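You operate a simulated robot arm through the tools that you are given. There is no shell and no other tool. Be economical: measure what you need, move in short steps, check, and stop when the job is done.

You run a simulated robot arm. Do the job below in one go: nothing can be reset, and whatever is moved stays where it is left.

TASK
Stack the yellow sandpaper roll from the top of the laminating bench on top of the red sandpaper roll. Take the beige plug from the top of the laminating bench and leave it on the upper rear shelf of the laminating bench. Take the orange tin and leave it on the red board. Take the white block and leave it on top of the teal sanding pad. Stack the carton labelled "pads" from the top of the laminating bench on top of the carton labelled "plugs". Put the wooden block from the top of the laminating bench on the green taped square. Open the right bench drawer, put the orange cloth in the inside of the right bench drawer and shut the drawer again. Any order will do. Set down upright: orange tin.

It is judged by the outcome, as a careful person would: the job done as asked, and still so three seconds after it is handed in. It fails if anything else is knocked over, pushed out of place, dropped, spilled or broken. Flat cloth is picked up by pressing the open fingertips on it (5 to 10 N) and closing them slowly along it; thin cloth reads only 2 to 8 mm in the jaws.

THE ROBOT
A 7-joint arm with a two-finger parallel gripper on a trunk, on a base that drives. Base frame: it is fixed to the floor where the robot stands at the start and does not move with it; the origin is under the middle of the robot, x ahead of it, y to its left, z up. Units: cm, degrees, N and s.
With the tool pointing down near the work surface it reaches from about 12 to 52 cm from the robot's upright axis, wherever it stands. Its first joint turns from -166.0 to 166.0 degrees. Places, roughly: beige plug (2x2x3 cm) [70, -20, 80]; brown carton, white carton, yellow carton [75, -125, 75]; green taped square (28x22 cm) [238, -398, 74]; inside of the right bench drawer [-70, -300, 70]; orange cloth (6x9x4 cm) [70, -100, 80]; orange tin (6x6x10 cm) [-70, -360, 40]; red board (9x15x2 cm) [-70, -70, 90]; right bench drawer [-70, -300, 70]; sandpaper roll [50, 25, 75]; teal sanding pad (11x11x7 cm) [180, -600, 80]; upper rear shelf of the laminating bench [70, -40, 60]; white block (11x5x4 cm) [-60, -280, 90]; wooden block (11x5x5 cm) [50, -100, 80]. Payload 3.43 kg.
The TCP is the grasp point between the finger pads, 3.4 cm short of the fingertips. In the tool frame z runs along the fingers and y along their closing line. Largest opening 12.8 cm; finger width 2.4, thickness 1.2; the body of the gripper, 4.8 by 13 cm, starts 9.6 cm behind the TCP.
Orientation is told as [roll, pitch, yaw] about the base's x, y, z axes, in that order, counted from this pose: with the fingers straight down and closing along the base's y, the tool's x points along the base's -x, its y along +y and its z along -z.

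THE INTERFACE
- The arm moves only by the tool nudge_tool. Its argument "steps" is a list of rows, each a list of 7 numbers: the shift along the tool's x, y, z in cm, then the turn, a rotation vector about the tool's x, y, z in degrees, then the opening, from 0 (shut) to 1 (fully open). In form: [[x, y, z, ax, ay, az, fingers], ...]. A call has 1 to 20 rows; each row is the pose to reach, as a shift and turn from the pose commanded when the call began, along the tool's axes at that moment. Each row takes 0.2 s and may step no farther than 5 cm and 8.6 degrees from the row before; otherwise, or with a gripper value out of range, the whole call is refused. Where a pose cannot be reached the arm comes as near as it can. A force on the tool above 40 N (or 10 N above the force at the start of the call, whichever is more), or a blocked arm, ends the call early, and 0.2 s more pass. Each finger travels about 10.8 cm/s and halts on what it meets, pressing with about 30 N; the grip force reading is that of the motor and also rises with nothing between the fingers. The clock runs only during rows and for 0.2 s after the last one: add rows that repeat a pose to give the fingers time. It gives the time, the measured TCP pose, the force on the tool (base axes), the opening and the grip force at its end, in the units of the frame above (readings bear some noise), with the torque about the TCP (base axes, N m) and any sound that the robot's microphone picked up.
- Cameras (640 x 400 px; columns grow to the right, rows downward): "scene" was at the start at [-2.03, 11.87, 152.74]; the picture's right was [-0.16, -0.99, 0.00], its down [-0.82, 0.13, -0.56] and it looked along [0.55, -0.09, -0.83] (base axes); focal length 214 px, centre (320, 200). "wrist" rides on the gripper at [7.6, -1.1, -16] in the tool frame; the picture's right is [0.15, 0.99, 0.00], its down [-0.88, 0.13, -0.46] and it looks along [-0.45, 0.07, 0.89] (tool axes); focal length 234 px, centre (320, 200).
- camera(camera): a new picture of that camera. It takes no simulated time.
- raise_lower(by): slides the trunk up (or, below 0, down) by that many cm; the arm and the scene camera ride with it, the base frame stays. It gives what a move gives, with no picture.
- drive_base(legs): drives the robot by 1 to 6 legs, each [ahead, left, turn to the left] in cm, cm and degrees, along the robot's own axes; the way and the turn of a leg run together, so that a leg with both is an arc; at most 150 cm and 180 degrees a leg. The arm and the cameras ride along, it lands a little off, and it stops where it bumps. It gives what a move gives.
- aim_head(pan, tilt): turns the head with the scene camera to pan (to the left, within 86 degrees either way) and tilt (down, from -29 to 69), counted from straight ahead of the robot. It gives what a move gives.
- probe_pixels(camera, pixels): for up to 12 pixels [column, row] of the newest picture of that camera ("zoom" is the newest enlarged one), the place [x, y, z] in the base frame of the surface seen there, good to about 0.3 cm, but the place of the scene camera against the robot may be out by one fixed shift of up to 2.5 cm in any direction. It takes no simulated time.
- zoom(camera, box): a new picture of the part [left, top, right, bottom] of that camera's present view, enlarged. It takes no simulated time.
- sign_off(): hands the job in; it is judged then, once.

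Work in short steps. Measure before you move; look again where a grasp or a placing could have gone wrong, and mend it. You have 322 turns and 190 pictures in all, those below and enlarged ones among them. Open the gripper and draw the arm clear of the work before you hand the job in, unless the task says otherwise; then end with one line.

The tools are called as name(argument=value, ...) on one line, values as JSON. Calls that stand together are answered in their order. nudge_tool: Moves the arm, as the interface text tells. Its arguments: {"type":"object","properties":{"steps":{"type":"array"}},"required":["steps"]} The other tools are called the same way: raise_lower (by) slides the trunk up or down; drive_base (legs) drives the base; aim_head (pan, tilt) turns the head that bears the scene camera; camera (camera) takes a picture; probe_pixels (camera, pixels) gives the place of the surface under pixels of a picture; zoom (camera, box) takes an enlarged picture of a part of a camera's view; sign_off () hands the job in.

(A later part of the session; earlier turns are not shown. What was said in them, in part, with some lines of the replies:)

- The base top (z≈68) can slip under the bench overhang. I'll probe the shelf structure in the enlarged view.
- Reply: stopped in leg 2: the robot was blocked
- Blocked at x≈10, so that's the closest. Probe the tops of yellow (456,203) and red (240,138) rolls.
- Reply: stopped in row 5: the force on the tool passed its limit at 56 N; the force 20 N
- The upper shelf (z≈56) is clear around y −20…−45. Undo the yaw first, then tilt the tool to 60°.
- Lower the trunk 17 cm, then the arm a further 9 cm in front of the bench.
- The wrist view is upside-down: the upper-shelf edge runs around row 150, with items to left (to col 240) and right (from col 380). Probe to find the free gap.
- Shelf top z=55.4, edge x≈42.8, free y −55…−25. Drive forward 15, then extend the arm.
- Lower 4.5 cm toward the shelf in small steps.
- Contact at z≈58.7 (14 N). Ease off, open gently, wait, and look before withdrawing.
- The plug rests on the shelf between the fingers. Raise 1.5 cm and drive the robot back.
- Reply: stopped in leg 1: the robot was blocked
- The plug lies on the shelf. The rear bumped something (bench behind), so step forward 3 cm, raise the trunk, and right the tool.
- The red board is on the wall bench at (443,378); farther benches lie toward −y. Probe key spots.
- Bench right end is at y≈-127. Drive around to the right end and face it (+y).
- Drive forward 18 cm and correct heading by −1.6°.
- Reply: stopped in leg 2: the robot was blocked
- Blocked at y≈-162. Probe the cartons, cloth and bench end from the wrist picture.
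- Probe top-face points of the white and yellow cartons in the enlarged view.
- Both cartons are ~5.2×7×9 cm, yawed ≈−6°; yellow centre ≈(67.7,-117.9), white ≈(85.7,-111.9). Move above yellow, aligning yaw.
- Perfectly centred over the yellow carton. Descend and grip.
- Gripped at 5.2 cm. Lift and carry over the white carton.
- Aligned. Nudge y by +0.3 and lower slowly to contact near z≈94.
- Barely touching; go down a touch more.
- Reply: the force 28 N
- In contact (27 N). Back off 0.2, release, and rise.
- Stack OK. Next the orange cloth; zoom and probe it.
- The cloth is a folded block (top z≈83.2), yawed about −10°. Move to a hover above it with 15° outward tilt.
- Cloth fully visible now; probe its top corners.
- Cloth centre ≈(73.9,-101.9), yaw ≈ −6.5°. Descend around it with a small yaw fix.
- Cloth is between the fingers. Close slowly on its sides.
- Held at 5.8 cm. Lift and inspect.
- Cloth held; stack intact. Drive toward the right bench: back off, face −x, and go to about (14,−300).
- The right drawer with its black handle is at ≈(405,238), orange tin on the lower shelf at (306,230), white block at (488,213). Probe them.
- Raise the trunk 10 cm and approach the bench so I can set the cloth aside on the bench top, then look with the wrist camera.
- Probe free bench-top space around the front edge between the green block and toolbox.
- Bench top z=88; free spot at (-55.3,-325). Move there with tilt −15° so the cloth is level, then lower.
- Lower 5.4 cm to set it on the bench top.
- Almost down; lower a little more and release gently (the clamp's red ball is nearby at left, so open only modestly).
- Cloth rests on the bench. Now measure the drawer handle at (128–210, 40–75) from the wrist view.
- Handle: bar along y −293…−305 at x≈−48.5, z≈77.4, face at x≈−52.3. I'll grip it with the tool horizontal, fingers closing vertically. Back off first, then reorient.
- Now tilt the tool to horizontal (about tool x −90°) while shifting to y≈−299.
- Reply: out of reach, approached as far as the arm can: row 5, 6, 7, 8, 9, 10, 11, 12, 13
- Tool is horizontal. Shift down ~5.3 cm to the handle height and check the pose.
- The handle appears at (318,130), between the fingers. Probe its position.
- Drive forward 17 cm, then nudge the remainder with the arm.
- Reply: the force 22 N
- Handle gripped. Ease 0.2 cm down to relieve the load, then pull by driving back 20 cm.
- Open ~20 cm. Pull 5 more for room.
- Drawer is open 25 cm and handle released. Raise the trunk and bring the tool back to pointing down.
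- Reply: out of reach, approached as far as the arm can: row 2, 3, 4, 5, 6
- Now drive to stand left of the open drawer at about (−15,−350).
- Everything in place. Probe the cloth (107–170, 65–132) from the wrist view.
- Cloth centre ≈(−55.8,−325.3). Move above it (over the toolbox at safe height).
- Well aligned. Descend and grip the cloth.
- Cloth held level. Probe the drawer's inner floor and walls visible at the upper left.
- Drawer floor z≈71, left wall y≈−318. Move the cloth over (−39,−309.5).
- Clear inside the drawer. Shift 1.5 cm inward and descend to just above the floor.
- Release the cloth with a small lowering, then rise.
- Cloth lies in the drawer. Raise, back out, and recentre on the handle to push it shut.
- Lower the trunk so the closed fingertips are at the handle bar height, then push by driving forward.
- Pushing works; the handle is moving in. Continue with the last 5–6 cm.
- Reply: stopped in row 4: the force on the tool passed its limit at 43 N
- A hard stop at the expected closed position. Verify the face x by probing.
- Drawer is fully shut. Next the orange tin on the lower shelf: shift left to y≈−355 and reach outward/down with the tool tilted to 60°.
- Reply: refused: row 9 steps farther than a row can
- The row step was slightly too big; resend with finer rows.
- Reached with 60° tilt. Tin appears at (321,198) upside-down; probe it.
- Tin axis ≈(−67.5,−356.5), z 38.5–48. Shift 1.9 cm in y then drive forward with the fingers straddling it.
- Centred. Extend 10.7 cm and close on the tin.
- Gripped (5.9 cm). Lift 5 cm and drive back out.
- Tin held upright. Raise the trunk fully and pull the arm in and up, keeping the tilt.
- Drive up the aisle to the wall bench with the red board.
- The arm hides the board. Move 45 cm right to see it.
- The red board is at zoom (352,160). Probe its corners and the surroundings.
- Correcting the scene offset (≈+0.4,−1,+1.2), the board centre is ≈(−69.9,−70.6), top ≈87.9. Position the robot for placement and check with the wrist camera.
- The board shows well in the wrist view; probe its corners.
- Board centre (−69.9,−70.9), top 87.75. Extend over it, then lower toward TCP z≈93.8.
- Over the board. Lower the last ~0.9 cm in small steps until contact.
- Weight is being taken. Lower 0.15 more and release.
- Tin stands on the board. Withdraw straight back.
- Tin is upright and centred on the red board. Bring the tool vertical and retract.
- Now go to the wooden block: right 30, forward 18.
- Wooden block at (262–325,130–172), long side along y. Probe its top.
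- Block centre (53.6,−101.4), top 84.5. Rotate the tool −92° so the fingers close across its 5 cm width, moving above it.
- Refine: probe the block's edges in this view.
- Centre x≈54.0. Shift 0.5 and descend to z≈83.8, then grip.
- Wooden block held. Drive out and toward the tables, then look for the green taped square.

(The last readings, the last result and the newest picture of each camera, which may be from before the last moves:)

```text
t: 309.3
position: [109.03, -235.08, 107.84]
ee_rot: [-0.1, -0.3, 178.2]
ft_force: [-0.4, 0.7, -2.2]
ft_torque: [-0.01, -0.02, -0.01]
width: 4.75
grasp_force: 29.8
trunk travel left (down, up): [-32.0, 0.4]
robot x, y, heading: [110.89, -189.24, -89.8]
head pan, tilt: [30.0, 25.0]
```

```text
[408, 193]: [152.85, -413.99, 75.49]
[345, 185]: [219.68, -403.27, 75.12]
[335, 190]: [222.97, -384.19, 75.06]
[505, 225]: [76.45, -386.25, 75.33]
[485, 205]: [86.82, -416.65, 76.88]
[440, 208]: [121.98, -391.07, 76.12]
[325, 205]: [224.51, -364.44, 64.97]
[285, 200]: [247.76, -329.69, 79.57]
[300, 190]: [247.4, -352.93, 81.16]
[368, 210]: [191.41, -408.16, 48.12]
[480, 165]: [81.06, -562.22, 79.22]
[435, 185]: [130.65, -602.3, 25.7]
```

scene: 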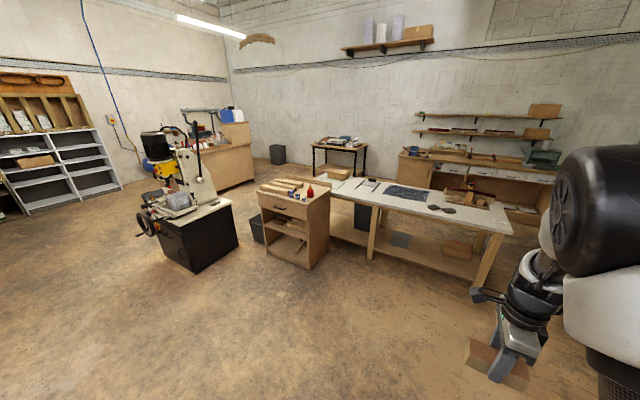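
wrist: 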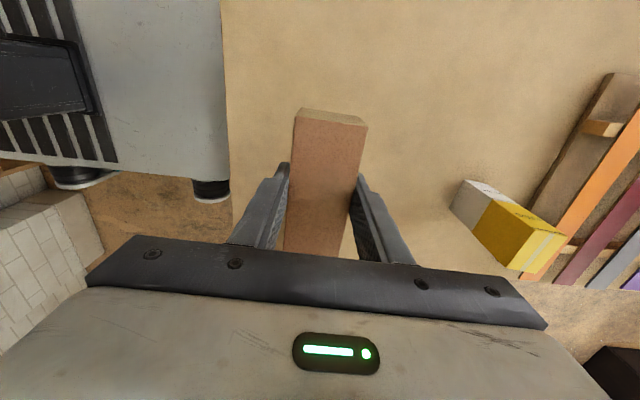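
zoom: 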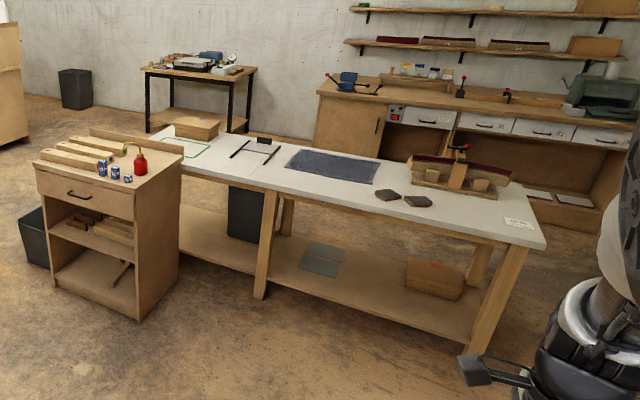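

The taped square is just beyond the cabinet's rear, near (223…252, −387…−409). Drive to about (188,−300) and look closer.

drive_base(legs=[[0, 77, 0], [110, 0, 0]])

aim_head(pan=30, tilt=35)

camera(camera="scene")

```text
t: 322.4
position: [186.66, -344.91, 107.81]
ee_rot: [-0.1, -0.2, 178.4]
ft_force: [-0.3, -0.2, -1.2]
ft_torque: [-0.01, 0.02, 0.01]
width: 4.75
grasp_force: 30.2
trunk travel left (down, up): [-32.0, 0.4]
robot x, y, heading: [188.87, -299.63, -89.5]
head pan, tilt: [30.0, 25.0]
```

```text
t: 323.1
position: [186.65, -345.0, 107.85]
ee_rot: [-0.1, -0.2, 178.4]
ft_force: [-0.3, 0.3, -0.9]
ft_torque: [0.0, 0.0, 0.0]
width: 4.73
grasp_force: 29.9
trunk travel left (down, up): [-32.0, 0.4]
robot x, y, heading: [188.88, -299.39, -89.5]
head pan, tilt: [30.0, 35.0]
```

```text
104 pictures are left
```

scene: 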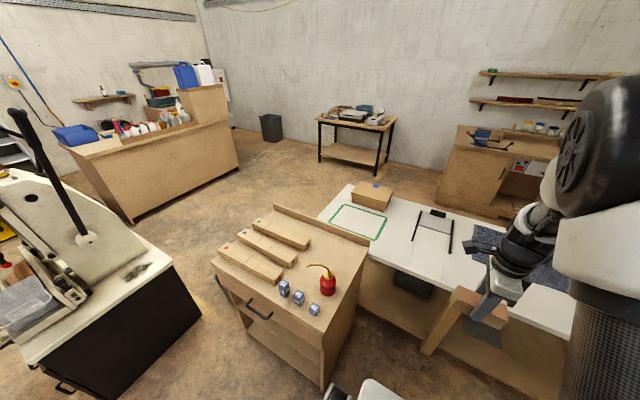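

The green taped square spans (330–389,205–240). Probe its corners, the table edge and cabinet.

probe_pixels(camera="scene", pixels=[[346, 206], [387, 221], [376, 239], [332, 224], [360, 222], [372, 190], [369, 243], [345, 235], [400, 262], [320, 215], [345, 186], [323, 380]])

zoom(camera="scene", box=[280, 160, 480, 285])

```text
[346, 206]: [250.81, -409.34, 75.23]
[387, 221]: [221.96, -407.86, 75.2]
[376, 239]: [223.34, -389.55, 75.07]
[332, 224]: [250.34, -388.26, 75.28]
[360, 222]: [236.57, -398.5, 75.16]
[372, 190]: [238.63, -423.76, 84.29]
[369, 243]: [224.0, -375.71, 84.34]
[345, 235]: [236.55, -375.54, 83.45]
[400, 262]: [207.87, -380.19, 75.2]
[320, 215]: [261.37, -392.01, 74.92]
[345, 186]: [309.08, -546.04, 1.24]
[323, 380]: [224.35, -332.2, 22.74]
```

```text
3.20 times, centred on (380, 222) of scene
```

zoom: 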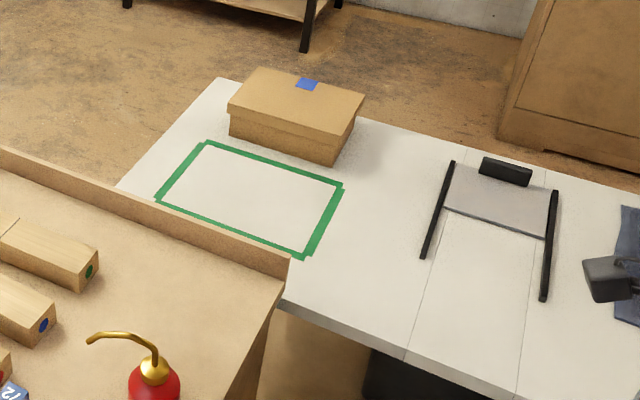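

Square (corrected) is x≈221–251.5, y≈−386…−409, z≈74. From left of the cabinet I need ~54 cm reach; test whether the vertical tool can extend that far.

raise_lower(by=-14)

nudge_tool(steps=[[0, 4.5, 0, 0, 0, 0, 0.25], [0, 9, 0, 0, 0, 0, 0.25], [0, 9, 0, 0, 0, 0, 0.25]])

```text
t: 324.8
position: [186.77, -345.0, 93.82]
ee_rot: [-0.2, -0.3, 178.4]
ft_force: [-0.3, 1.1, -2.2]
ft_torque: [0.02, 0.01, 0.0]
width: 4.75
grasp_force: 29.9
trunk travel left (down, up): [-18.0, 14.4]
robot x, y, heading: [189.05, -299.6, -89.3]
head pan, tilt: [30.0, 35.0]
```

```text
t: 325.6
position: [186.44, -354.16, 93.64]
ee_rot: [-0.1, -0.2, 178.3]
ft_force: [0.2, 0.7, -1.3]
ft_torque: [0.01, -0.02, -0.01]
width: 4.75
grasp_force: 29.6
trunk travel left (down, up): [-18.0, 14.4]
robot x, y, heading: [188.71, -299.17, -89.9]
head pan, tilt: [30.0, 35.0]
```

54.8 cm reached at z 94. Test the lower height (z≈78) here over open floor.

nudge_tool(steps=[[0, 0, 5, 0, 0, 0, 0.25], [0, 0, 10, 0, 0, 0, 0.25], [0, 0, 15, 0, 0, 0, 0.25], [0, 2, 15, 0, 0, 0, 0.25], [0, 4, 15, 0, 0, 0, 0.25], [0, 4, 15, 0, 0, 0, 0.25]])

```text
t: 327.0
position: [186.19, -357.86, 78.77]
ee_rot: [-0.1, -0.3, 178.4]
ft_force: [-0.2, -0.3, -2.5]
ft_torque: [0.04, 0.03, 0.0]
width: 4.76
grasp_force: 29.6
trunk travel left (down, up): [-18.0, 14.4]
robot x, y, heading: [188.8, -299.46, -89.7]
head pan, tilt: [30.0, 35.0]
```

Good: 58.5 cm is reachable. Retract/raise, then drive in beside the cabinet.

nudge_tool(steps=[[0, -1, -5, 0, 0, 0, 0.25], [0, -4, -9, 0, 0, 0, 0.25], [0, -8, -13, 0, 0, 0, 0.25], [0, -12, -17, 0, 0, 0, 0.25], [0, -13, -21, 0, 0, 0, 0.25]])

drive_base(legs=[[0, 6, -0.3], [50, 0, 0]])

aim_head(pan=45, tilt=50)

camera(camera="scene")

```text
refused: row 1 steps farther than a row can; nothing moved
```

```text
t: 330.2
position: [192.56, -395.85, 78.18]
ee_rot: [-2.5, 0.2, 177.8]
ft_force: [1.1, 8.5, -1.9]
ft_torque: [0.22, -0.02, -0.37]
width: 5.2
grasp_force: 30.3
trunk travel left (down, up): [-18.0, 14.4]
robot x, y, heading: [194.76, -338.91, -89.8]
head pan, tilt: [30.0, 35.0]
stopped in leg 2: the force on the tool passed its limit at 55 N (the readings are from after the stop); the commanded pose is now the measured one
```

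```text
t: 331.0
position: [192.42, -395.72, 78.16]
ee_rot: [-2.5, 0.2, 177.9]
ft_force: [1.0, 16.5, -5.5]
ft_torque: [0.57, -0.19, -0.81]
width: 5.21
grasp_force: 29.9
trunk travel left (down, up): [-18.0, 14.4]
robot x, y, heading: [195.02, -339.24, -89.8]
head pan, tilt: [45.0, 50.0]
```

```text
102 pictures are left
```

scene: 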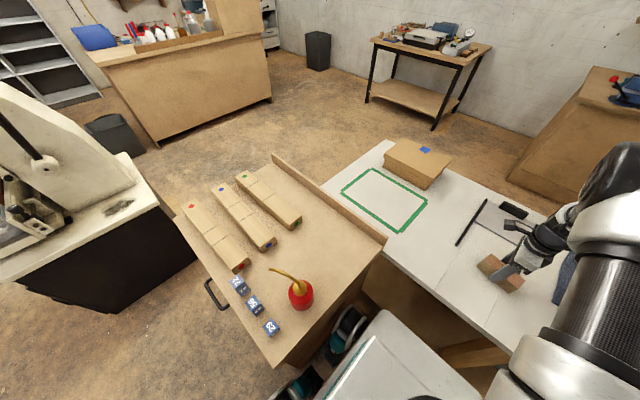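

My nudge was refused (step too long) and the drive happened with the arm low; contact occurred near the frame on the table. Inspect carefully.

zoom(camera="scene", box=[400, 170, 600, 310])

camera(camera="wrist")

```text
2.86 times, centred on (500, 240) of scene
```

zoom: 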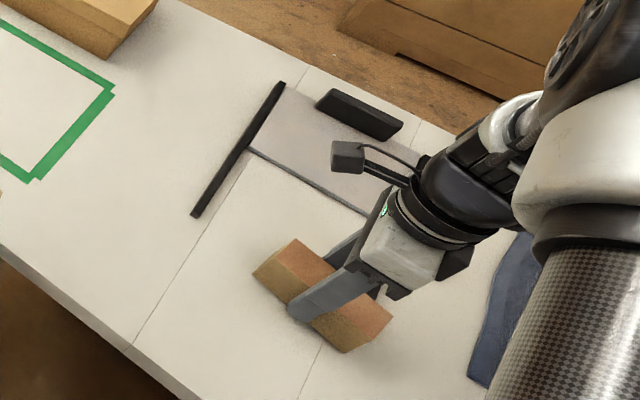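

```text
100 pictures are left
```

wrist: 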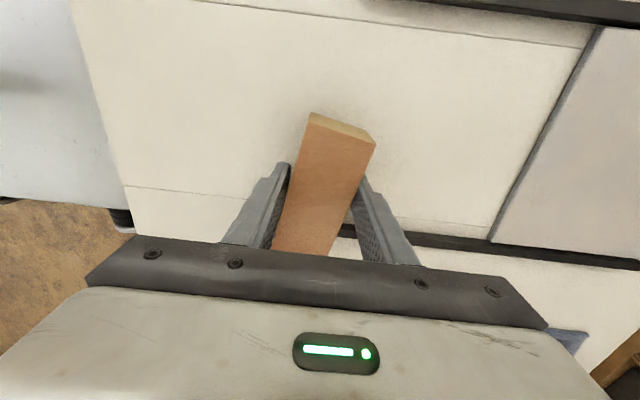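

The block twisted ~8° in the jaws on hitting a rail end. Lift straight up first.

nudge_tool(steps=[[0, 0, -4, 0, 0, 0, 0.25], [0, 0, -8, 0, 0, 0, 0.25], [0, 0, -12, 0, 0, 0, 0.25], [0, 0, -16, 0, 0, 0, 0.25], [0, 0, -20, 0, 0, 0, 0.25]])

camera(camera="wrist")

```text
t: 332.2
position: [192.29, -396.77, 98.21]
ee_rot: [-2.4, 0.2, 177.9]
ft_force: [0.3, 0.1, -1.6]
ft_torque: [0.02, -0.02, 0.0]
width: 4.75
grasp_force: 30.3
trunk travel left (down, up): [-18.0, 14.4]
robot x, y, heading: [194.89, -338.76, -89.8]
head pan, tilt: [45.0, 50.0]
```

```text
99 pictures are left
```

wrist: 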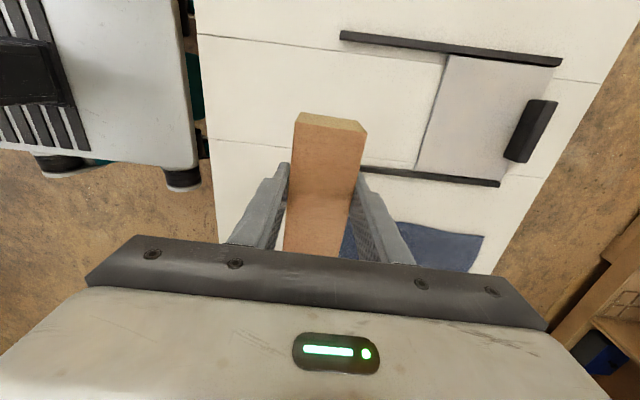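

The block settled flush again and the rails look parallel/unmoved. Correct the small roll and check rail positions vs. the earlier view.

nudge_tool(steps=[[0, -4, 0, 1.2, 0, 0, 0.25], [0, -8, 0, 2.4, 0, 0, 0.25], [0, -10, 0, 2.4, 0, 0, 0.25], [0, -10, 0, 2.4, 0, 0, 0.25]])

zoom(camera="scene", box=[400, 170, 600, 310])

```text
t: 333.2
position: [192.78, -386.79, 98.57]
ee_rot: [-4.6, 0.2, 177.9]
ft_force: [0.4, 0.4, -2.0]
ft_torque: [0.0, -0.04, 0.03]
width: 4.73
grasp_force: 30.2
trunk travel left (down, up): [-18.0, 14.4]
robot x, y, heading: [194.82, -338.67, -89.8]
head pan, tilt: [45.0, 50.0]
```

```text
2.86 times, centred on (500, 240) of scene
```

zoom: 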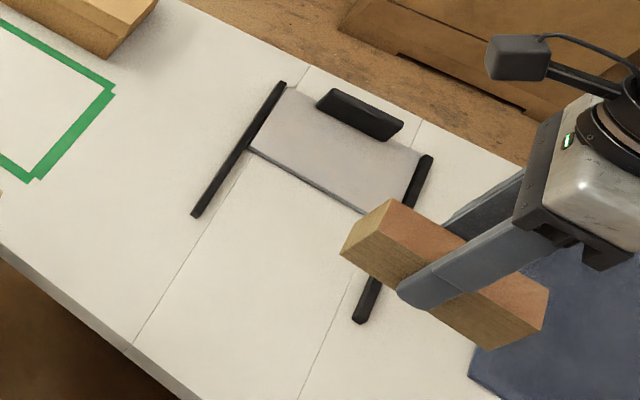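

Rails look intact and symmetric. The roll correction went the wrong way; undo it (−4.6°).

nudge_tool(steps=[[0, 0, 0, -2.3, 0, 0, 0.25], [0, 0, 0, -4.6, 0, 0, 0.25], [0, 0, 0, -4.6, 0, 0, 0.25]])

drive_base(legs=[[12, 0, 0]])

```text
t: 334.0
position: [192.88, -386.8, 98.63]
ee_rot: [0.0, 0.3, 177.9]
ft_force: [0.5, 0.7, -1.5]
ft_torque: [-0.01, 0.01, -0.04]
width: 4.74
grasp_force: 30.4
trunk travel left (down, up): [-18.0, 14.4]
robot x, y, heading: [195.04, -338.69, -89.7]
head pan, tilt: [45.0, 50.0]
```

```text
t: 335.3
position: [192.71, -396.36, 98.62]
ee_rot: [-0.1, 0.2, 177.6]
ft_force: [-0.1, 0.2, -2.4]
ft_torque: [0.04, -0.04, 0.0]
width: 4.74
grasp_force: 30.0
trunk travel left (down, up): [-18.0, 14.4]
robot x, y, heading: [195.54, -348.38, -90.2]
head pan, tilt: [45.0, 50.0]
stopped in leg 1: the robot was blocked; the commanded pose is now the measured one
```

Blocked by the table at y≈−348 as expected. Swing the block over the taped square at height.

nudge_tool(steps=[[4.7, -0.6, 0, 0, 0, 0, 0.25], [9.4, -1.2, 0, 0, 0, 0, 0.25], [14.1, -1.8, 0, 0, 0, 0, 0.25], [18.8, -2.4, 0, 0, 0, 0, 0.25], [23.5, -3, 0, 0, 0, 0, 0.25], [28.2, -3.5, 0, 0, 0, 0, 0.25], [32.9, -4, 0, 0, 0, 0, 0.25], [37.1, -4.5, 0, 0, 0, 0, 0.25], [37.1, -4.5, 0, 0, 0, 0, 0.25]])

camera(camera="wrist")

camera(camera="scene")

```text
t: 337.3
position: [230.01, -393.32, 98.57]
ee_rot: [-0.1, 0.1, 177.6]
ft_force: [1.5, -0.1, -1.7]
ft_torque: [0.01, 0.0, 0.01]
width: 4.73
grasp_force: 29.9
trunk travel left (down, up): [-18.0, 14.4]
robot x, y, heading: [195.16, -348.61, -90.1]
head pan, tilt: [45.0, 50.0]
```

```text
97 pictures are left
```

wrist: 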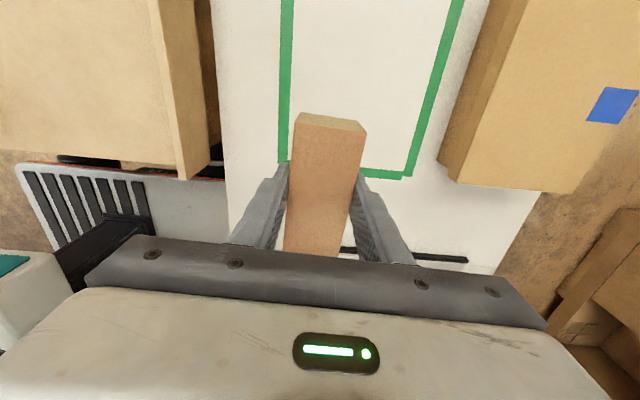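

```text
96 pictures are left
```

scene: 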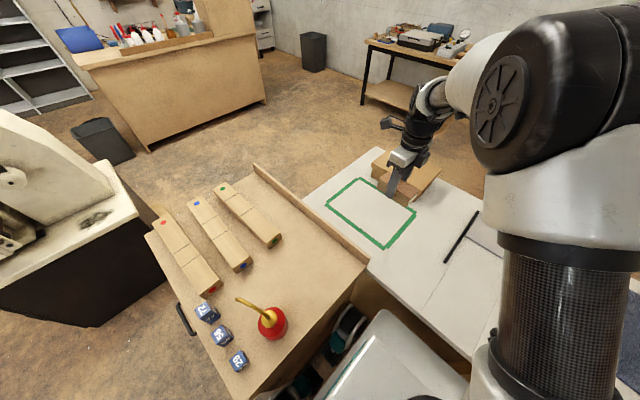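

Probe tape lines in the wrist view to confirm block placement.

probe_pixels(camera="wrist", pixels=[[284, 140], [286, 40], [405, 178], [385, 176], [440, 70], [415, 150], [450, 185], [400, 120], [240, 150]])

```text
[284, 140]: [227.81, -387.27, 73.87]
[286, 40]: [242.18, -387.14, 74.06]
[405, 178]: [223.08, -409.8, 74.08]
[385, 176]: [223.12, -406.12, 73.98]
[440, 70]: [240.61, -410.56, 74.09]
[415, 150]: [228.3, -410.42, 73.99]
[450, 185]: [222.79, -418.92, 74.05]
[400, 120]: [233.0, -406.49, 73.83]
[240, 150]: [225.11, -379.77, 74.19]
```

Square spans x 222.5–252, y −386.5…−411, z 74. Shift slightly in and descend to just above the surface.

nudge_tool(steps=[[0.6, 0.4, 4, 0, 0, 0, 0.25], [1.2, 0.7, 8, 0, 0, 0, 0.25], [1.2, 0.7, 12, 0, 0, 0, 0.25], [1.2, 0.7, 16, 0, 0, 0, 0.25], [1.2, 0.7, 19, 0, 0, 0, 0.25], [1.2, 0.7, 20.3, 0, 0, 0, 0.25], [1.2, 0.7, 20.3, 0, 0, 0, 0.25]])

```text
t: 338.9
position: [231.22, -394.08, 78.24]
ee_rot: [0.0, 0.2, 177.7]
ft_force: [-0.1, -0.2, -1.6]
ft_torque: [0.0, -0.02, -0.02]
width: 4.76
grasp_force: 30.1
trunk travel left (down, up): [-18.0, 14.4]
robot x, y, heading: [195.33, -348.11, -90.5]
head pan, tilt: [45.0, 50.0]
```

nudge_tool(steps=[[0, 0, 0.2, 0, 0, 0, 0.25], [0, 0, 0.4, 0, 0, 0, 0.25], [0, 0, 0.5, 0, 0, 0, 0.25]])

```text
t: 339.7
position: [231.17, -394.01, 77.96]
ee_rot: [0.1, 0.3, 177.6]
ft_force: [-0.8, 2.5, 13.9]
ft_torque: [0.16, 0.98, -0.11]
width: 4.74
grasp_force: 30.5
trunk travel left (down, up): [-18.0, 14.4]
robot x, y, heading: [195.1, -348.31, -89.8]
head pan, tilt: [45.0, 50.0]
```

Touching (14 N). Release and rise.

nudge_tool(steps=[[0, 0, -0.1, 0, 0, 0, 0.3], [0, 0, -0.1, 0, 0, 0, 0.4], [0, 0, -0.1, 0, 0, 0, 0.5], [0, 0, -0.1, 0, 0, 0, 0.6], [0, 0, -0.1, 0, 0, 0, 0.6], [0, 0, -4, 0, 0, 0, 0.6], [0, 0, -8, 0, 0, 0, 0.6], [0, 0, -12, 0, 0, 0, 0.6], [0, 0, -16, 0, 0, 0, 0.6], [0, 0, -20, 0, 0, 0, 0.6]])

camera(camera="wrist")

```text
t: 341.9
position: [231.13, -394.05, 97.9]
ee_rot: [-0.1, 0.1, 177.6]
ft_force: [0.2, 0.4, 0.3]
ft_torque: [0.01, 0.0, 0.03]
width: 7.69
grasp_force: 0.1
trunk travel left (down, up): [-18.0, 14.4]
robot x, y, heading: [195.24, -348.43, -90.3]
head pan, tilt: [45.0, 50.0]
```

```text
95 pictures are left
```

wrist: 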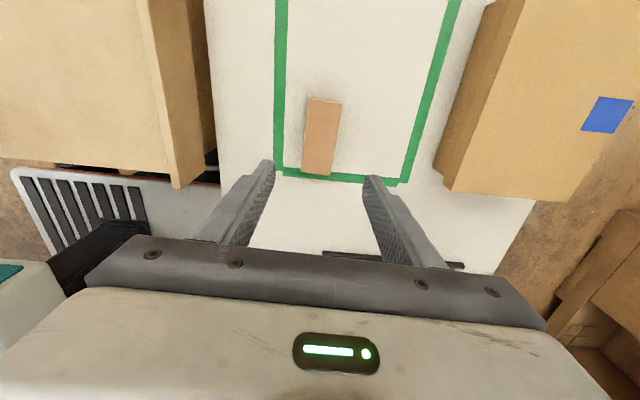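

Block is inside the tape; check its near end relative to the tape line.

probe_pixels(camera="wrist", pixels=[[316, 172], [302, 170], [306, 100], [340, 104], [350, 180], [332, 174]])

```text
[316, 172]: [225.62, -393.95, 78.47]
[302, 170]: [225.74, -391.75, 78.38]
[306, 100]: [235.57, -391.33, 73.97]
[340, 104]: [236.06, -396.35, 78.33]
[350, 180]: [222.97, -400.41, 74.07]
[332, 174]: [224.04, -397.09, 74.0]
```

Block lies fully inside the taped square. Bring the arm back in front and retract.

nudge_tool(steps=[[-4.7, 0, -0.5, 0, 0, 0, 0.6], [-9.4, 0, -1, 0, 0, 0, 0.6], [-14.1, 0, -2, 0, 0, 0, 0.6], [-18.8, 0, -3, 0, 0, 0, 0.6], [-23.5, -0.5, -4, 0, 0, 0, 0.6], [-28.2, -1, -5, 0, 0, 0, 0.6], [-32.9, -2, -6, 0, 0, 0, 0.6], [-36, -4, -7, 0, 0, 0, 0.6], [-36, -8, -8, 0, 0, 0, 0.6]])

```text
t: 343.9
position: [195.38, -384.68, 105.69]
ee_rot: [-0.1, 0.1, 177.5]
ft_force: [0.8, -0.4, -0.7]
ft_torque: [0.01, -0.01, -0.01]
width: 7.68
grasp_force: 0.1
trunk travel left (down, up): [-18.0, 14.4]
robot x, y, heading: [195.0, -348.39, -89.9]
head pan, tilt: [45.0, 50.0]
```

Back out and drive to the right bench for the white block.

drive_base(legs=[[-60, 0, 0], [0, 0, -90], [150, 0, 0], [40, -10, 0]])

aim_head(pan=0, tilt=40)

camera(camera="scene")

```text
t: 360.4
position: [-33.39, -282.35, 105.7]
ee_rot: [-0.1, 0.2, 89.1]
ft_force: [-0.1, -0.2, 0.1]
ft_torque: [0.03, 0.02, -0.01]
width: 7.65
grasp_force: 0.1
trunk travel left (down, up): [-18.0, 14.4]
robot x, y, heading: [2.79, -281.31, -178.9]
head pan, tilt: [45.0, 50.0]
```

```text
t: 361.5
position: [-33.41, -282.47, 105.77]
ee_rot: [0.0, 0.2, 88.9]
ft_force: [0.4, -0.2, 0.1]
ft_torque: [-0.01, -0.03, -0.01]
width: 7.71
grasp_force: 0.0
trunk travel left (down, up): [-18.0, 14.4]
robot x, y, heading: [2.74, -281.02, -178.5]
head pan, tilt: [0.0, 40.0]
```

```text
94 pictures are left
```

scene: 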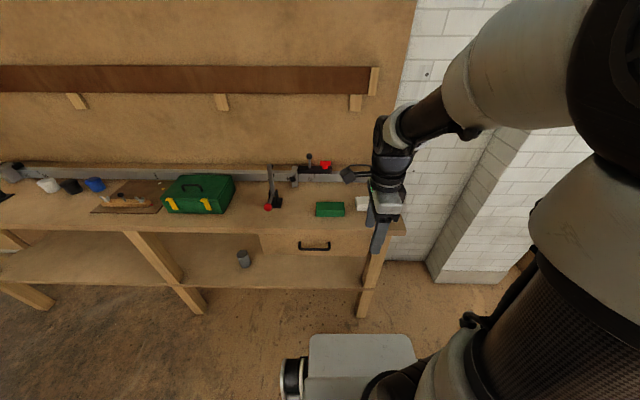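

Drive forward 18 cm so the hand is nearer the white block and look down.

drive_base(legs=[[17, -3, -1.5]])

camera(camera="wrist")

```text
t: 363.0
position: [-50.44, -278.58, 105.69]
ee_rot: [0.0, 0.2, 87.6]
ft_force: [-0.3, 0.7, 1.1]
ft_torque: [0.0, -0.03, -0.03]
width: 7.68
grasp_force: 0.0
trunk travel left (down, up): [-18.0, 14.4]
robot x, y, heading: [-14.06, -278.53, 180.0]
head pan, tilt: [0.0, 40.0]
```

```text
93 pictures are left
```

wrist: 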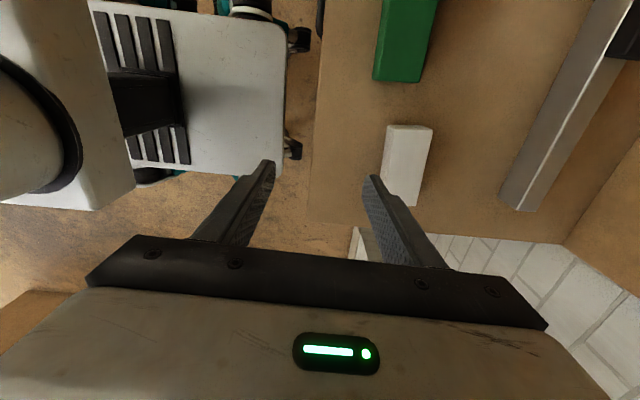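

White block visible at (407,165). Probe its corners.

probe_pixels(camera="wrist", pixels=[[393, 130], [428, 132], [413, 200], [386, 180], [405, 165], [390, 70], [440, 160], [350, 180]])

```text
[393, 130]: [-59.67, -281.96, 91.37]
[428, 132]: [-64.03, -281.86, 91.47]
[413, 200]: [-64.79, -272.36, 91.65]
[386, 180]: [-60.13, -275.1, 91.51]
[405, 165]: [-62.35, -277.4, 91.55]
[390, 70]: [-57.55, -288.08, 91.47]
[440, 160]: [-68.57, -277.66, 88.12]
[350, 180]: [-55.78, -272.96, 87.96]
```

White block centre ≈(−62.2,−277.1), top 91.5, yaw ≈ +4.5° off. Move above with a yaw tweak.

nudge_tool(steps=[[-0.3, 4, 0, 0, 0, -2, 0.75], [-0.7, 8, 0, 0, 0, -4.5, 0.75], [-1, 11.85, 1, 0, 0, -6.5, 0.75], [-1, 11.85, 1, 0, 0, -6.5, 0.75]])

camera(camera="wrist")

```text
t: 364.0
position: [-62.42, -277.24, 104.77]
ee_rot: [0.0, 0.2, 94.1]
ft_force: [-0.2, -0.2, -0.1]
ft_torque: [-0.02, 0.01, -0.02]
width: 9.62
grasp_force: 0.0
trunk travel left (down, up): [-18.0, 14.4]
robot x, y, heading: [-14.2, -278.67, 179.7]
head pan, tilt: [0.0, 40.0]
```

```text
92 pictures are left
```

wrist: 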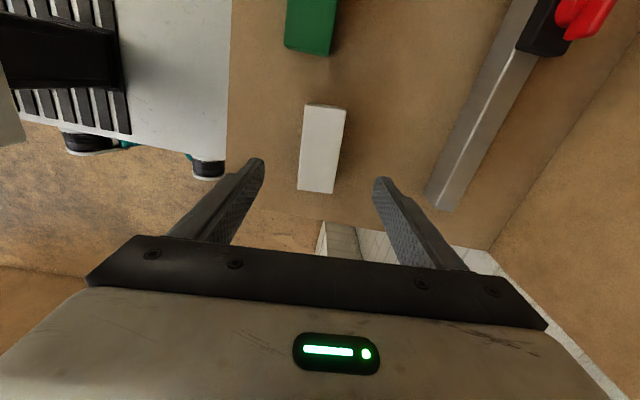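

Aligned. Descend to z≈91.9 and grip, then lift.

nudge_tool(steps=[[0, 0.2, 4.5, 0, 0, 0, 0.75], [0, 0.2, 9, 0, 0, 0, 0.75], [0, 0.2, 12, 0, 0, 0, 0.75], [0, 0.2, 12.9, 0, 0, 0, 0.75], [0, 0.2, 12.9, 0, 0, 0, 0.6], [0, 0.2, 12.9, 0, 0, 0, 0.5], [0, 0.2, 12.9, 0, 0, 0, 0.4], [0, 0.2, 12.9, 0, 0, 0, 0.3], [0, 0.2, 12.9, 0, 0, 0, 0.25], [0, 0.2, 12.9, 0, 0, 0, 0.25]])

nudge_tool(steps=[[0, 0, -4, 0, 0, 0, 0.25], [0, 0, -8, 0, 0, 0, 0.25], [0, 0, -12, 0, 0, 0, 0.25], [0, 0, -16, 0, 0, 0, 0.25]])

camera(camera="wrist")

```text
t: 366.2
position: [-62.49, -277.25, 91.79]
ee_rot: [-0.1, 0.2, 94.1]
ft_force: [0.5, 0.4, 0.1]
ft_torque: [-0.05, 0.0, -0.04]
width: 4.93
grasp_force: 29.8
trunk travel left (down, up): [-18.0, 14.4]
robot x, y, heading: [-14.23, -278.24, 179.9]
head pan, tilt: [0.0, 40.0]
```

```text
t: 367.2
position: [-62.6, -277.11, 107.86]
ee_rot: [-0.1, 0.2, 94.1]
ft_force: [0.1, -0.5, -1.3]
ft_torque: [0.07, -0.02, 0.02]
width: 4.91
grasp_force: 29.7
trunk travel left (down, up): [-18.0, 14.4]
robot x, y, heading: [-13.83, -278.42, 180.1]
head pan, tilt: [0.0, 40.0]
```

```text
91 pictures are left
```

wrist: 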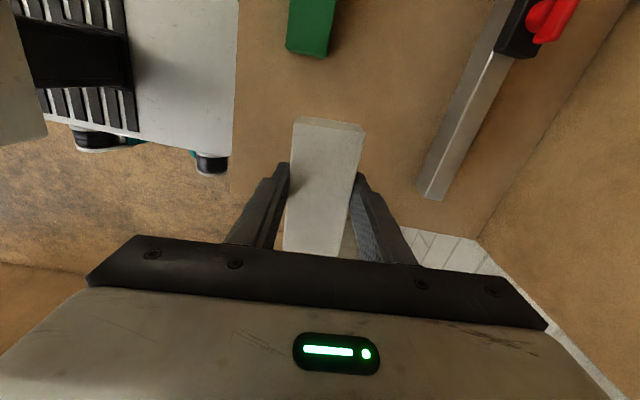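

White block held. Drive to the far bench: back up, face −y, go down the aisle to y≈−488, then left to x≈165 and look.

drive_base(legs=[[-34, 0, 0], [0, 0, 90], [150, 0, 0], [60, 0, 0], [0, 75, 0]])

aim_head(pan=30, tilt=35)

camera(camera="scene")

```text
t: 390.7
position: [94.67, -536.93, 108.0]
ee_rot: [0.0, 0.2, -175.4]
ft_force: [0.0, -0.7, -0.8]
ft_torque: [-0.01, 0.01, -0.02]
width: 4.95
grasp_force: 29.9
trunk travel left (down, up): [-18.0, 14.4]
robot x, y, heading: [95.36, -488.7, -89.6]
head pan, tilt: [0.0, 40.0]
```

```text
t: 391.6
position: [94.6, -537.07, 107.98]
ee_rot: [-0.1, 0.2, -175.5]
ft_force: [0.4, -0.2, -1.5]
ft_torque: [-0.01, -0.04, 0.01]
width: 4.93
grasp_force: 30.3
trunk travel left (down, up): [-18.0, 14.4]
robot x, y, heading: [95.73, -488.94, -89.7]
head pan, tilt: [30.0, 35.0]
```

```text
90 pictures are left
```

scene: 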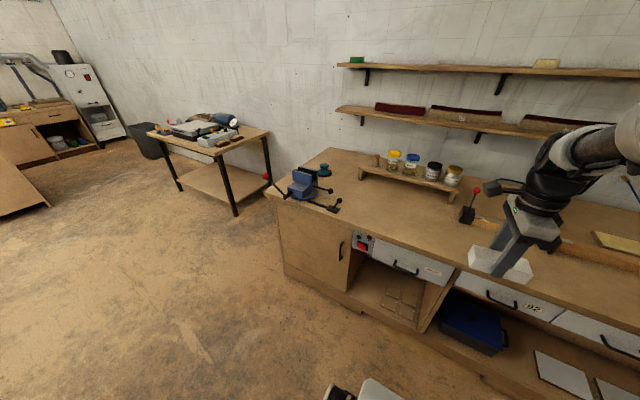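

A teal round object at (323,172) behind the vise; zoom in.

zoom(camera="scene", box=[250, 130, 410, 230])

probe_pixels(camera="scene", pixels=[[323, 170], [323, 175], [318, 185], [300, 180], [335, 205], [265, 178], [376, 160], [390, 152], [285, 202], [350, 195], [455, 172]])

```text
4.00 times, centred on (330, 180) of scene
```

zoom: 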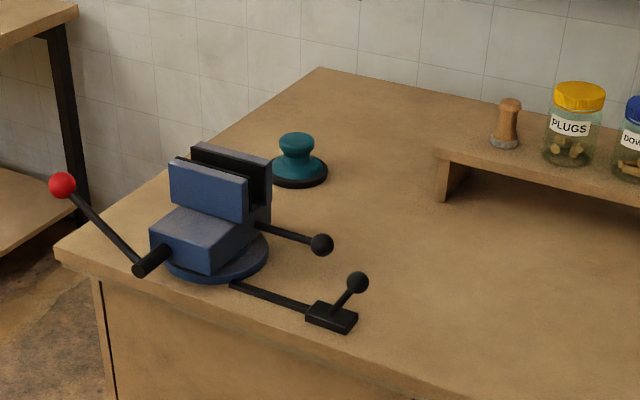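

```text
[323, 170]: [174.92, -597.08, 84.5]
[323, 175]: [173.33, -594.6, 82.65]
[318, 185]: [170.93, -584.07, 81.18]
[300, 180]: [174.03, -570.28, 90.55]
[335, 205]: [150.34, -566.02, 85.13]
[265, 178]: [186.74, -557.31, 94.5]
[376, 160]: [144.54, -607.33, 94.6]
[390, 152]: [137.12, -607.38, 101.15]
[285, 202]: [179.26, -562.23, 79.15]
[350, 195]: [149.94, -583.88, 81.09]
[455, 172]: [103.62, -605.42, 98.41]
```

The teal pad has a knob on top; the vise stands in front. Check the gap between the bench's left end and the small black-legged table, and pad geometry.

probe_pixels(camera="scene", pixels=[[235, 214], [181, 189], [269, 176], [222, 155], [268, 132], [266, 196], [285, 272], [330, 149], [220, 240], [300, 110]])

probe_pixels(camera="zoom", pixels=[[297, 137], [284, 145], [310, 145], [297, 152], [297, 168], [275, 178], [322, 178], [297, 185], [320, 70], [60, 250], [360, 170]])

```text
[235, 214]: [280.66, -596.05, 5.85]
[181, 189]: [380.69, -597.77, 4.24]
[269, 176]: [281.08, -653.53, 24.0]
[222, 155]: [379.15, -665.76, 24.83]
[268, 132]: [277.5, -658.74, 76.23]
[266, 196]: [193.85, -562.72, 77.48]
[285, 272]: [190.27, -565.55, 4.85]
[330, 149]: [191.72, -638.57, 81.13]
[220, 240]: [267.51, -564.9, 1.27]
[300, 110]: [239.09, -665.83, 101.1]
```

```text
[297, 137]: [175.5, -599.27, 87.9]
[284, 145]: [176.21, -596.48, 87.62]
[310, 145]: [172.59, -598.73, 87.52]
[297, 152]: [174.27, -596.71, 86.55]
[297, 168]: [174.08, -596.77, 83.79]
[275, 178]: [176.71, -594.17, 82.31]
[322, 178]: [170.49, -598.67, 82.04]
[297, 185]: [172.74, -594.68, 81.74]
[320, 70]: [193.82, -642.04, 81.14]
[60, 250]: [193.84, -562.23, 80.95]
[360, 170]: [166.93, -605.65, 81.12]
```

There's an 87 cm gap left of the bench (end x≈194). I'll stand there facing −x at about (232,−597).

drive_base(legs=[[0, 136, 0], [0, 0, -90]])

aim_head(pan=50, tilt=40)

camera(camera="scene")

```text
t: 408.9
position: [184.05, -486.58, 107.96]
ee_rot: [-0.1, 0.1, 93.3]
ft_force: [-0.9, -0.1, -1.1]
ft_torque: [0.01, 0.03, 0.03]
width: 4.95
grasp_force: 30.2
trunk travel left (down, up): [-18.0, 14.4]
robot x, y, heading: [232.13, -488.3, 179.0]
head pan, tilt: [30.0, 35.0]
```

```text
t: 409.8
position: [183.98, -486.67, 107.87]
ee_rot: [-0.2, 0.3, 93.3]
ft_force: [0.0, 0.1, -1.3]
ft_torque: [0.01, 0.01, 0.02]
width: 4.95
grasp_force: 29.7
trunk travel left (down, up): [-18.0, 14.4]
robot x, y, heading: [232.19, -487.73, 179.1]
head pan, tilt: [50.0, 40.0]
```

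```text
88 pictures are left
```

scene: 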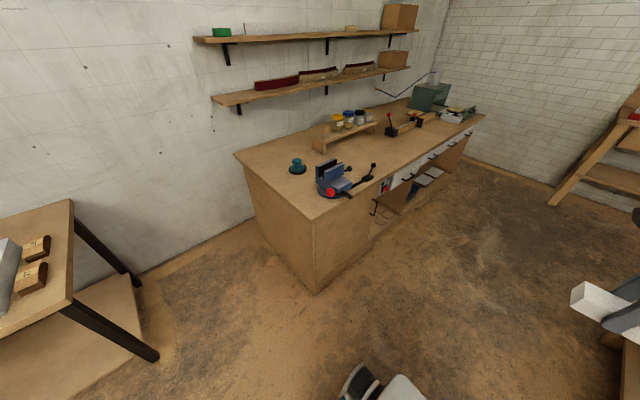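

Clear. Slide left 108 cm to y≈−596 and view from the wrist.

drive_base(legs=[[0, 108, 0.9]])

camera(camera="wrist")

camera(camera="scene")

```text
t: 420.4
position: [183.91, -595.88, 107.92]
ee_rot: [-0.1, 0.3, 94.8]
ft_force: [0.7, -1.2, -0.7]
ft_torque: [0.02, 0.02, -0.03]
width: 4.92
grasp_force: 30.2
trunk travel left (down, up): [-18.0, 14.4]
robot x, y, heading: [232.6, -596.55, -179.4]
head pan, tilt: [50.0, 40.0]
```

```text
87 pictures are left
```

wrist: 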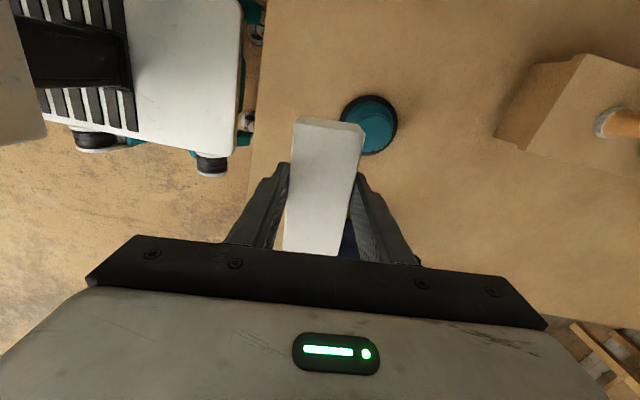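

```text
86 pictures are left
```

scene: 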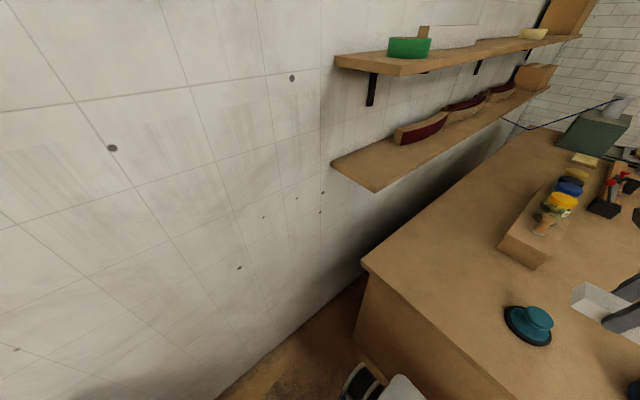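

Zoom the wrist view on the pad's knob and probe its top.

zoom(camera="wrist", box=[320, 75, 416, 175])

```text
4.00 times, centred on (368, 125) of wrist
```

zoom: 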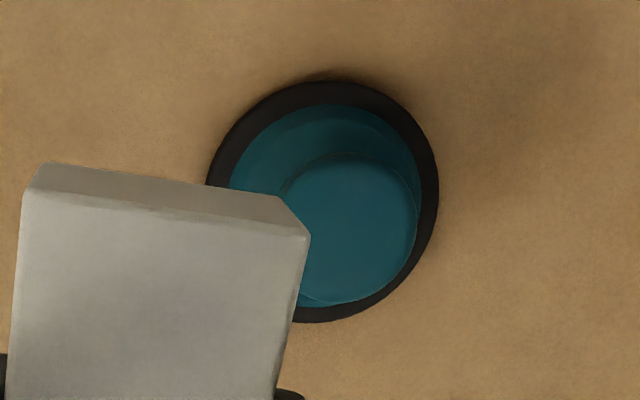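

Knob top disc centred at zoom (346,228). Probe it.

probe_pixels(camera="zoom", pixels=[[346, 228], [410, 228], [350, 165], [346, 290], [320, 260], [390, 190], [433, 190], [325, 88], [320, 315], [380, 350]])

```text
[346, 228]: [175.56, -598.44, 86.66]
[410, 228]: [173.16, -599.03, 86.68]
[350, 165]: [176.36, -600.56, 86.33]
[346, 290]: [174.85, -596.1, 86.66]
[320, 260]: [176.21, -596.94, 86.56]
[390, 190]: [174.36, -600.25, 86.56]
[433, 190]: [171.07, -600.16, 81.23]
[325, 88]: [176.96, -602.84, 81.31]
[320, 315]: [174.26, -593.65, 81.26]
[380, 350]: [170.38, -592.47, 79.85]
```

Knob top is flat, ≈5 cm across, centre (175.5,−598.35), z 86.66. Move the block over it (accounting for a 0.5 cm grip offset).

nudge_tool(steps=[[0.8, 3, 0, 0, 0, 0, 0.25], [1.6, 6, 1, 0, 0, 0, 0.25], [2.24, 8.62, 4, 0, 0, 0, 0.25], [2.24, 8.62, 8, 0, 0, 0, 0.25], [2.24, 8.62, 12, 0, 0, 0, 0.25], [2.24, 8.62, 14, 0, 0, 0, 0.25], [2.24, 8.62, 14, 0, 0, 0, 0.25]])

camera(camera="wrist")

camera(camera="scene")

```text
t: 422.0
position: [175.48, -598.85, 93.81]
ee_rot: [-0.1, 0.2, 94.9]
ft_force: [-0.5, -0.3, -2.0]
ft_torque: [-0.07, 0.01, -0.01]
width: 4.97
grasp_force: 29.9
trunk travel left (down, up): [-18.0, 14.4]
robot x, y, heading: [232.61, -596.7, -179.4]
head pan, tilt: [50.0, 40.0]
```

```text
84 pictures are left
```

wrist: 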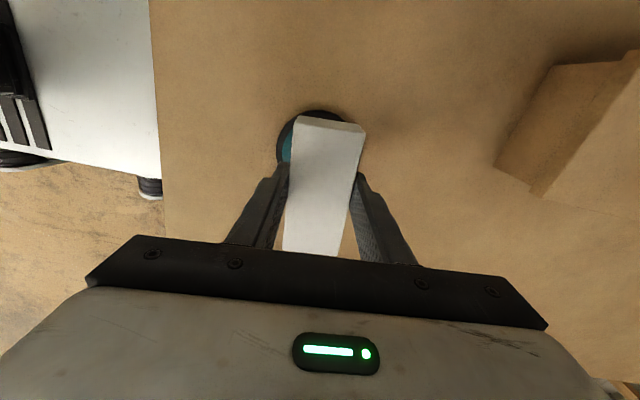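

```text
83 pictures are left
```

scene: 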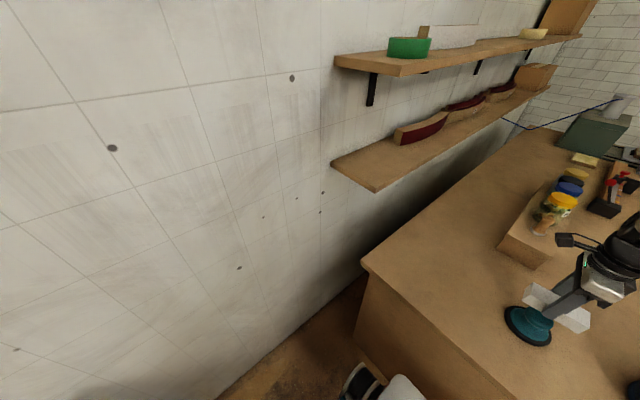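

Zoom the scene view to check alignment of block over knob.

aim_head(pan=30, tilt=45)

zoom(camera="scene", box=[300, 190, 460, 290])

```text
t: 422.9
position: [175.42, -598.87, 93.96]
ee_rot: [-0.1, 0.3, 94.9]
ft_force: [-0.3, 0.4, -1.0]
ft_torque: [-0.01, -0.01, 0.01]
width: 4.94
grasp_force: 30.3
trunk travel left (down, up): [-18.0, 14.4]
robot x, y, heading: [232.27, -596.32, -179.4]
head pan, tilt: [30.0, 45.0]
```

```text
4.00 times, centred on (380, 240) of scene
```

zoom: 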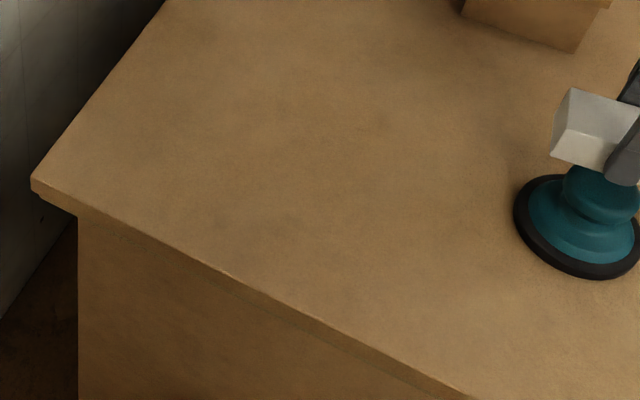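

Alignment looks right. Lower ~3.3 cm in small steps.

nudge_tool(steps=[[0, 0, 1.5, 0, 0, 0, 0.25], [0, 0, 2.6, 0, 0, 0, 0.25], [0, 0, 3, 0, 0, 0, 0.25], [0, 0, 3.2, 0, 0, 0, 0.25], [0, 0, 3.2, 0, 0, 0, 0.25]])

```text
t: 424.1
position: [175.5, -598.81, 90.74]
ee_rot: [-0.1, 0.3, 94.9]
ft_force: [0.1, -0.2, -0.7]
ft_torque: [0.01, 0.03, 0.02]
width: 4.97
grasp_force: 30.1
trunk travel left (down, up): [-18.0, 14.4]
robot x, y, heading: [232.67, -596.46, -179.4]
head pan, tilt: [30.0, 45.0]
```

nudge_tool(steps=[[0, 0, 0.15, 0, 0, 0, 0.25], [0, 0, 0.3, 0, 0, 0, 0.25], [0, 0, 0.3, 0, 0, 0, 0.25]])

aim_head(pan=10, tilt=45)

zoom(camera="scene", box=[240, 180, 440, 305])

```text
t: 424.9
position: [175.49, -599.02, 90.54]
ee_rot: [0.0, 0.1, 94.9]
ft_force: [-0.2, 0.5, 6.4]
ft_torque: [0.06, -0.05, 0.0]
width: 4.93
grasp_force: 30.3
trunk travel left (down, up): [-18.0, 14.4]
robot x, y, heading: [232.05, -596.29, -179.4]
head pan, tilt: [30.0, 45.0]
```

```text
t: 425.7
position: [175.42, -598.87, 90.45]
ee_rot: [0.1, 0.1, 94.8]
ft_force: [-1.1, -0.4, 10.4]
ft_torque: [0.14, 0.05, 0.03]
width: 4.96
grasp_force: 30.0
trunk travel left (down, up): [-18.0, 14.4]
robot x, y, heading: [232.3, -596.44, -179.5]
head pan, tilt: [10.0, 45.0]
```

```text
3.20 times, centred on (340, 242) of scene
```

zoom: 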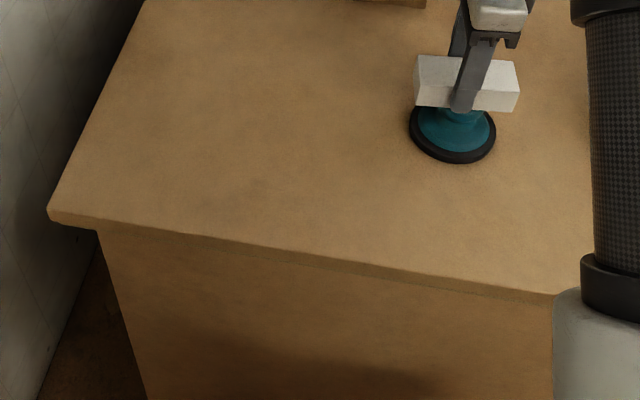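

Resting on the knob (≈10 N, little torque). Release slowly and look.

nudge_tool(steps=[[0, 0, -0.1, 0, 0, 0, 0.3], [0, 0, -0.1, 0, 0, 0, 0.38], [0, 0, -0.1, 0, 0, 0, 0.42], [0, 0, -0.1, 0, 0, 0, 0.5], [0, 0, -0.1, 0, 0, 0, 0.6], [0, 0, -0.1, 0, 0, 0, 0.7], [0, 0, -0.1, 0, 0, 0, 0.7]])

camera(camera="wrist")

zoom(camera="scene", box=[320, 170, 440, 245])

```text
t: 427.3
position: [175.44, -598.98, 90.49]
ee_rot: [-0.1, 0.1, 95.0]
ft_force: [0.2, 0.4, 0.4]
ft_torque: [0.02, -0.02, 0.03]
width: 8.93
grasp_force: 0.1
trunk travel left (down, up): [-18.0, 14.4]
robot x, y, heading: [232.17, -596.45, -179.1]
head pan, tilt: [10.0, 45.0]
```

```text
80 pictures are left
```

wrist: 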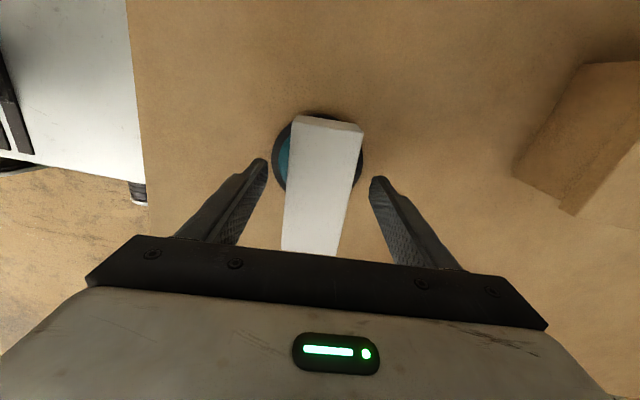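

```text
5.33 times, centred on (380, 208) of scene
```

zoom: 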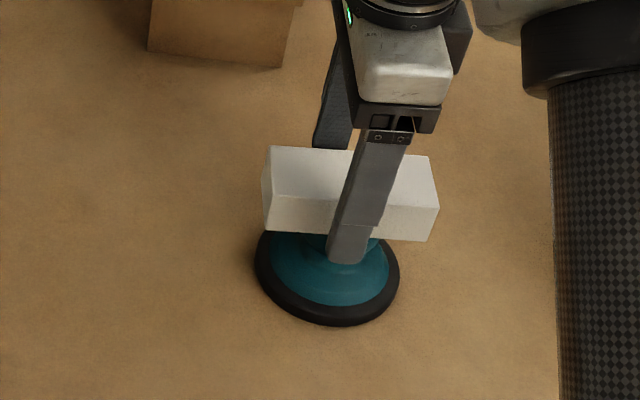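

Block rests level on the knob. Rise straight up.

nudge_tool(steps=[[0, 0, -2, 0, 0, 0, 0.7], [0, 0, -5, 0, 0, 0, 0.7], [0, 0, -9, 0, 0, 0, 0.7], [0, 0, -13, 0, 0, 0, 0.7], [0, 0, -17, 0, 0, 0, 0.7]])

camera(camera="wrist")

zoom(camera="scene", box=[320, 170, 440, 245])

```text
t: 428.5
position: [175.52, -598.83, 107.54]
ee_rot: [-0.2, 0.2, 94.8]
ft_force: [0.0, 0.5, 0.1]
ft_torque: [-0.03, -0.03, 0.03]
width: 8.94
grasp_force: 0.0
trunk travel left (down, up): [-18.0, 14.4]
robot x, y, heading: [232.2, -596.6, -179.3]
head pan, tilt: [10.0, 45.0]
```

```text
78 pictures are left
```

wrist: 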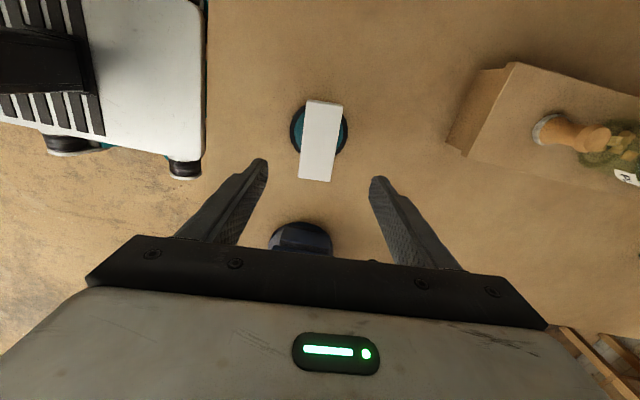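

```text
5.33 times, centred on (380, 208) of scene
```

zoom: 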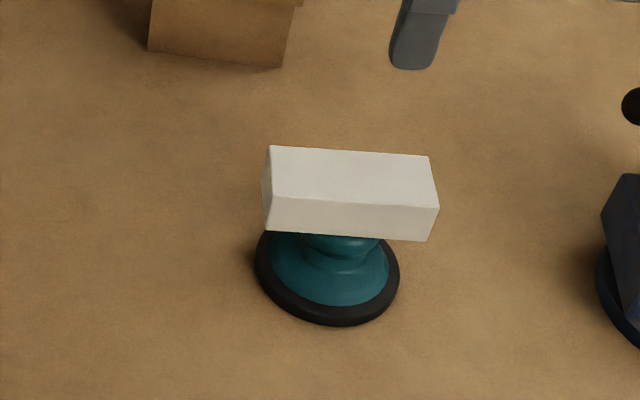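

The block sits steadily on the pad. By my reckoning from the wrist view, both rails on the white table still end level (y≈−431), so nothing was displaced. Draw the arm clear of the bench.

raise_lower(by=10)

drive_base(legs=[[-12, 0, 0], [0, -90, 0]])

aim_head(pan=50, tilt=40)

camera(camera="scene")

```text
t: 429.8
position: [175.49, -598.79, 117.35]
ee_rot: [-0.1, 0.3, 94.8]
ft_force: [-0.6, 0.1, 0.0]
ft_torque: [-0.01, 0.0, 0.0]
width: 8.97
grasp_force: 0.1
trunk travel left (down, up): [-28.0, 4.4]
robot x, y, heading: [232.06, -596.09, -179.2]
head pan, tilt: [10.0, 45.0]
```

```text
t: 439.6
position: [186.05, -509.87, 117.47]
ee_rot: [-0.1, 0.2, 95.3]
ft_force: [1.6, -0.3, 0.9]
ft_torque: [0.02, -0.01, -0.03]
width: 8.97
grasp_force: 0.0
trunk travel left (down, up): [-28.0, 4.4]
robot x, y, heading: [242.79, -506.73, -178.6]
head pan, tilt: [10.0, 45.0]
```

```text
t: 440.7
position: [185.99, -509.86, 117.45]
ee_rot: [-0.1, 0.1, 95.3]
ft_force: [0.2, 0.2, -1.1]
ft_torque: [0.01, -0.01, 0.02]
width: 8.96
grasp_force: 0.0
trunk travel left (down, up): [-28.0, 4.4]
robot x, y, heading: [242.68, -506.66, -178.7]
head pan, tilt: [50.0, 40.0]
```

```text
76 pictures are left
```

scene: 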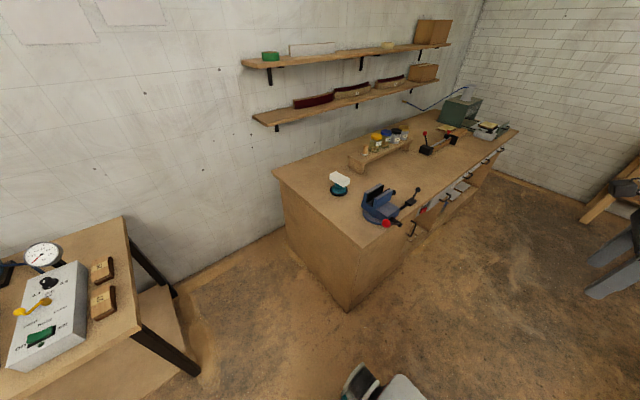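

The white block stays on the pad, the gripper is open and clear, and all items are placed. Handing in.

sign_off()

```text
The job is handed in.
```

All seven tasks are done and handed in. While carrying the wooden block I bumped the end of a rail on the white table; in the pictures nothing there looked displaced.
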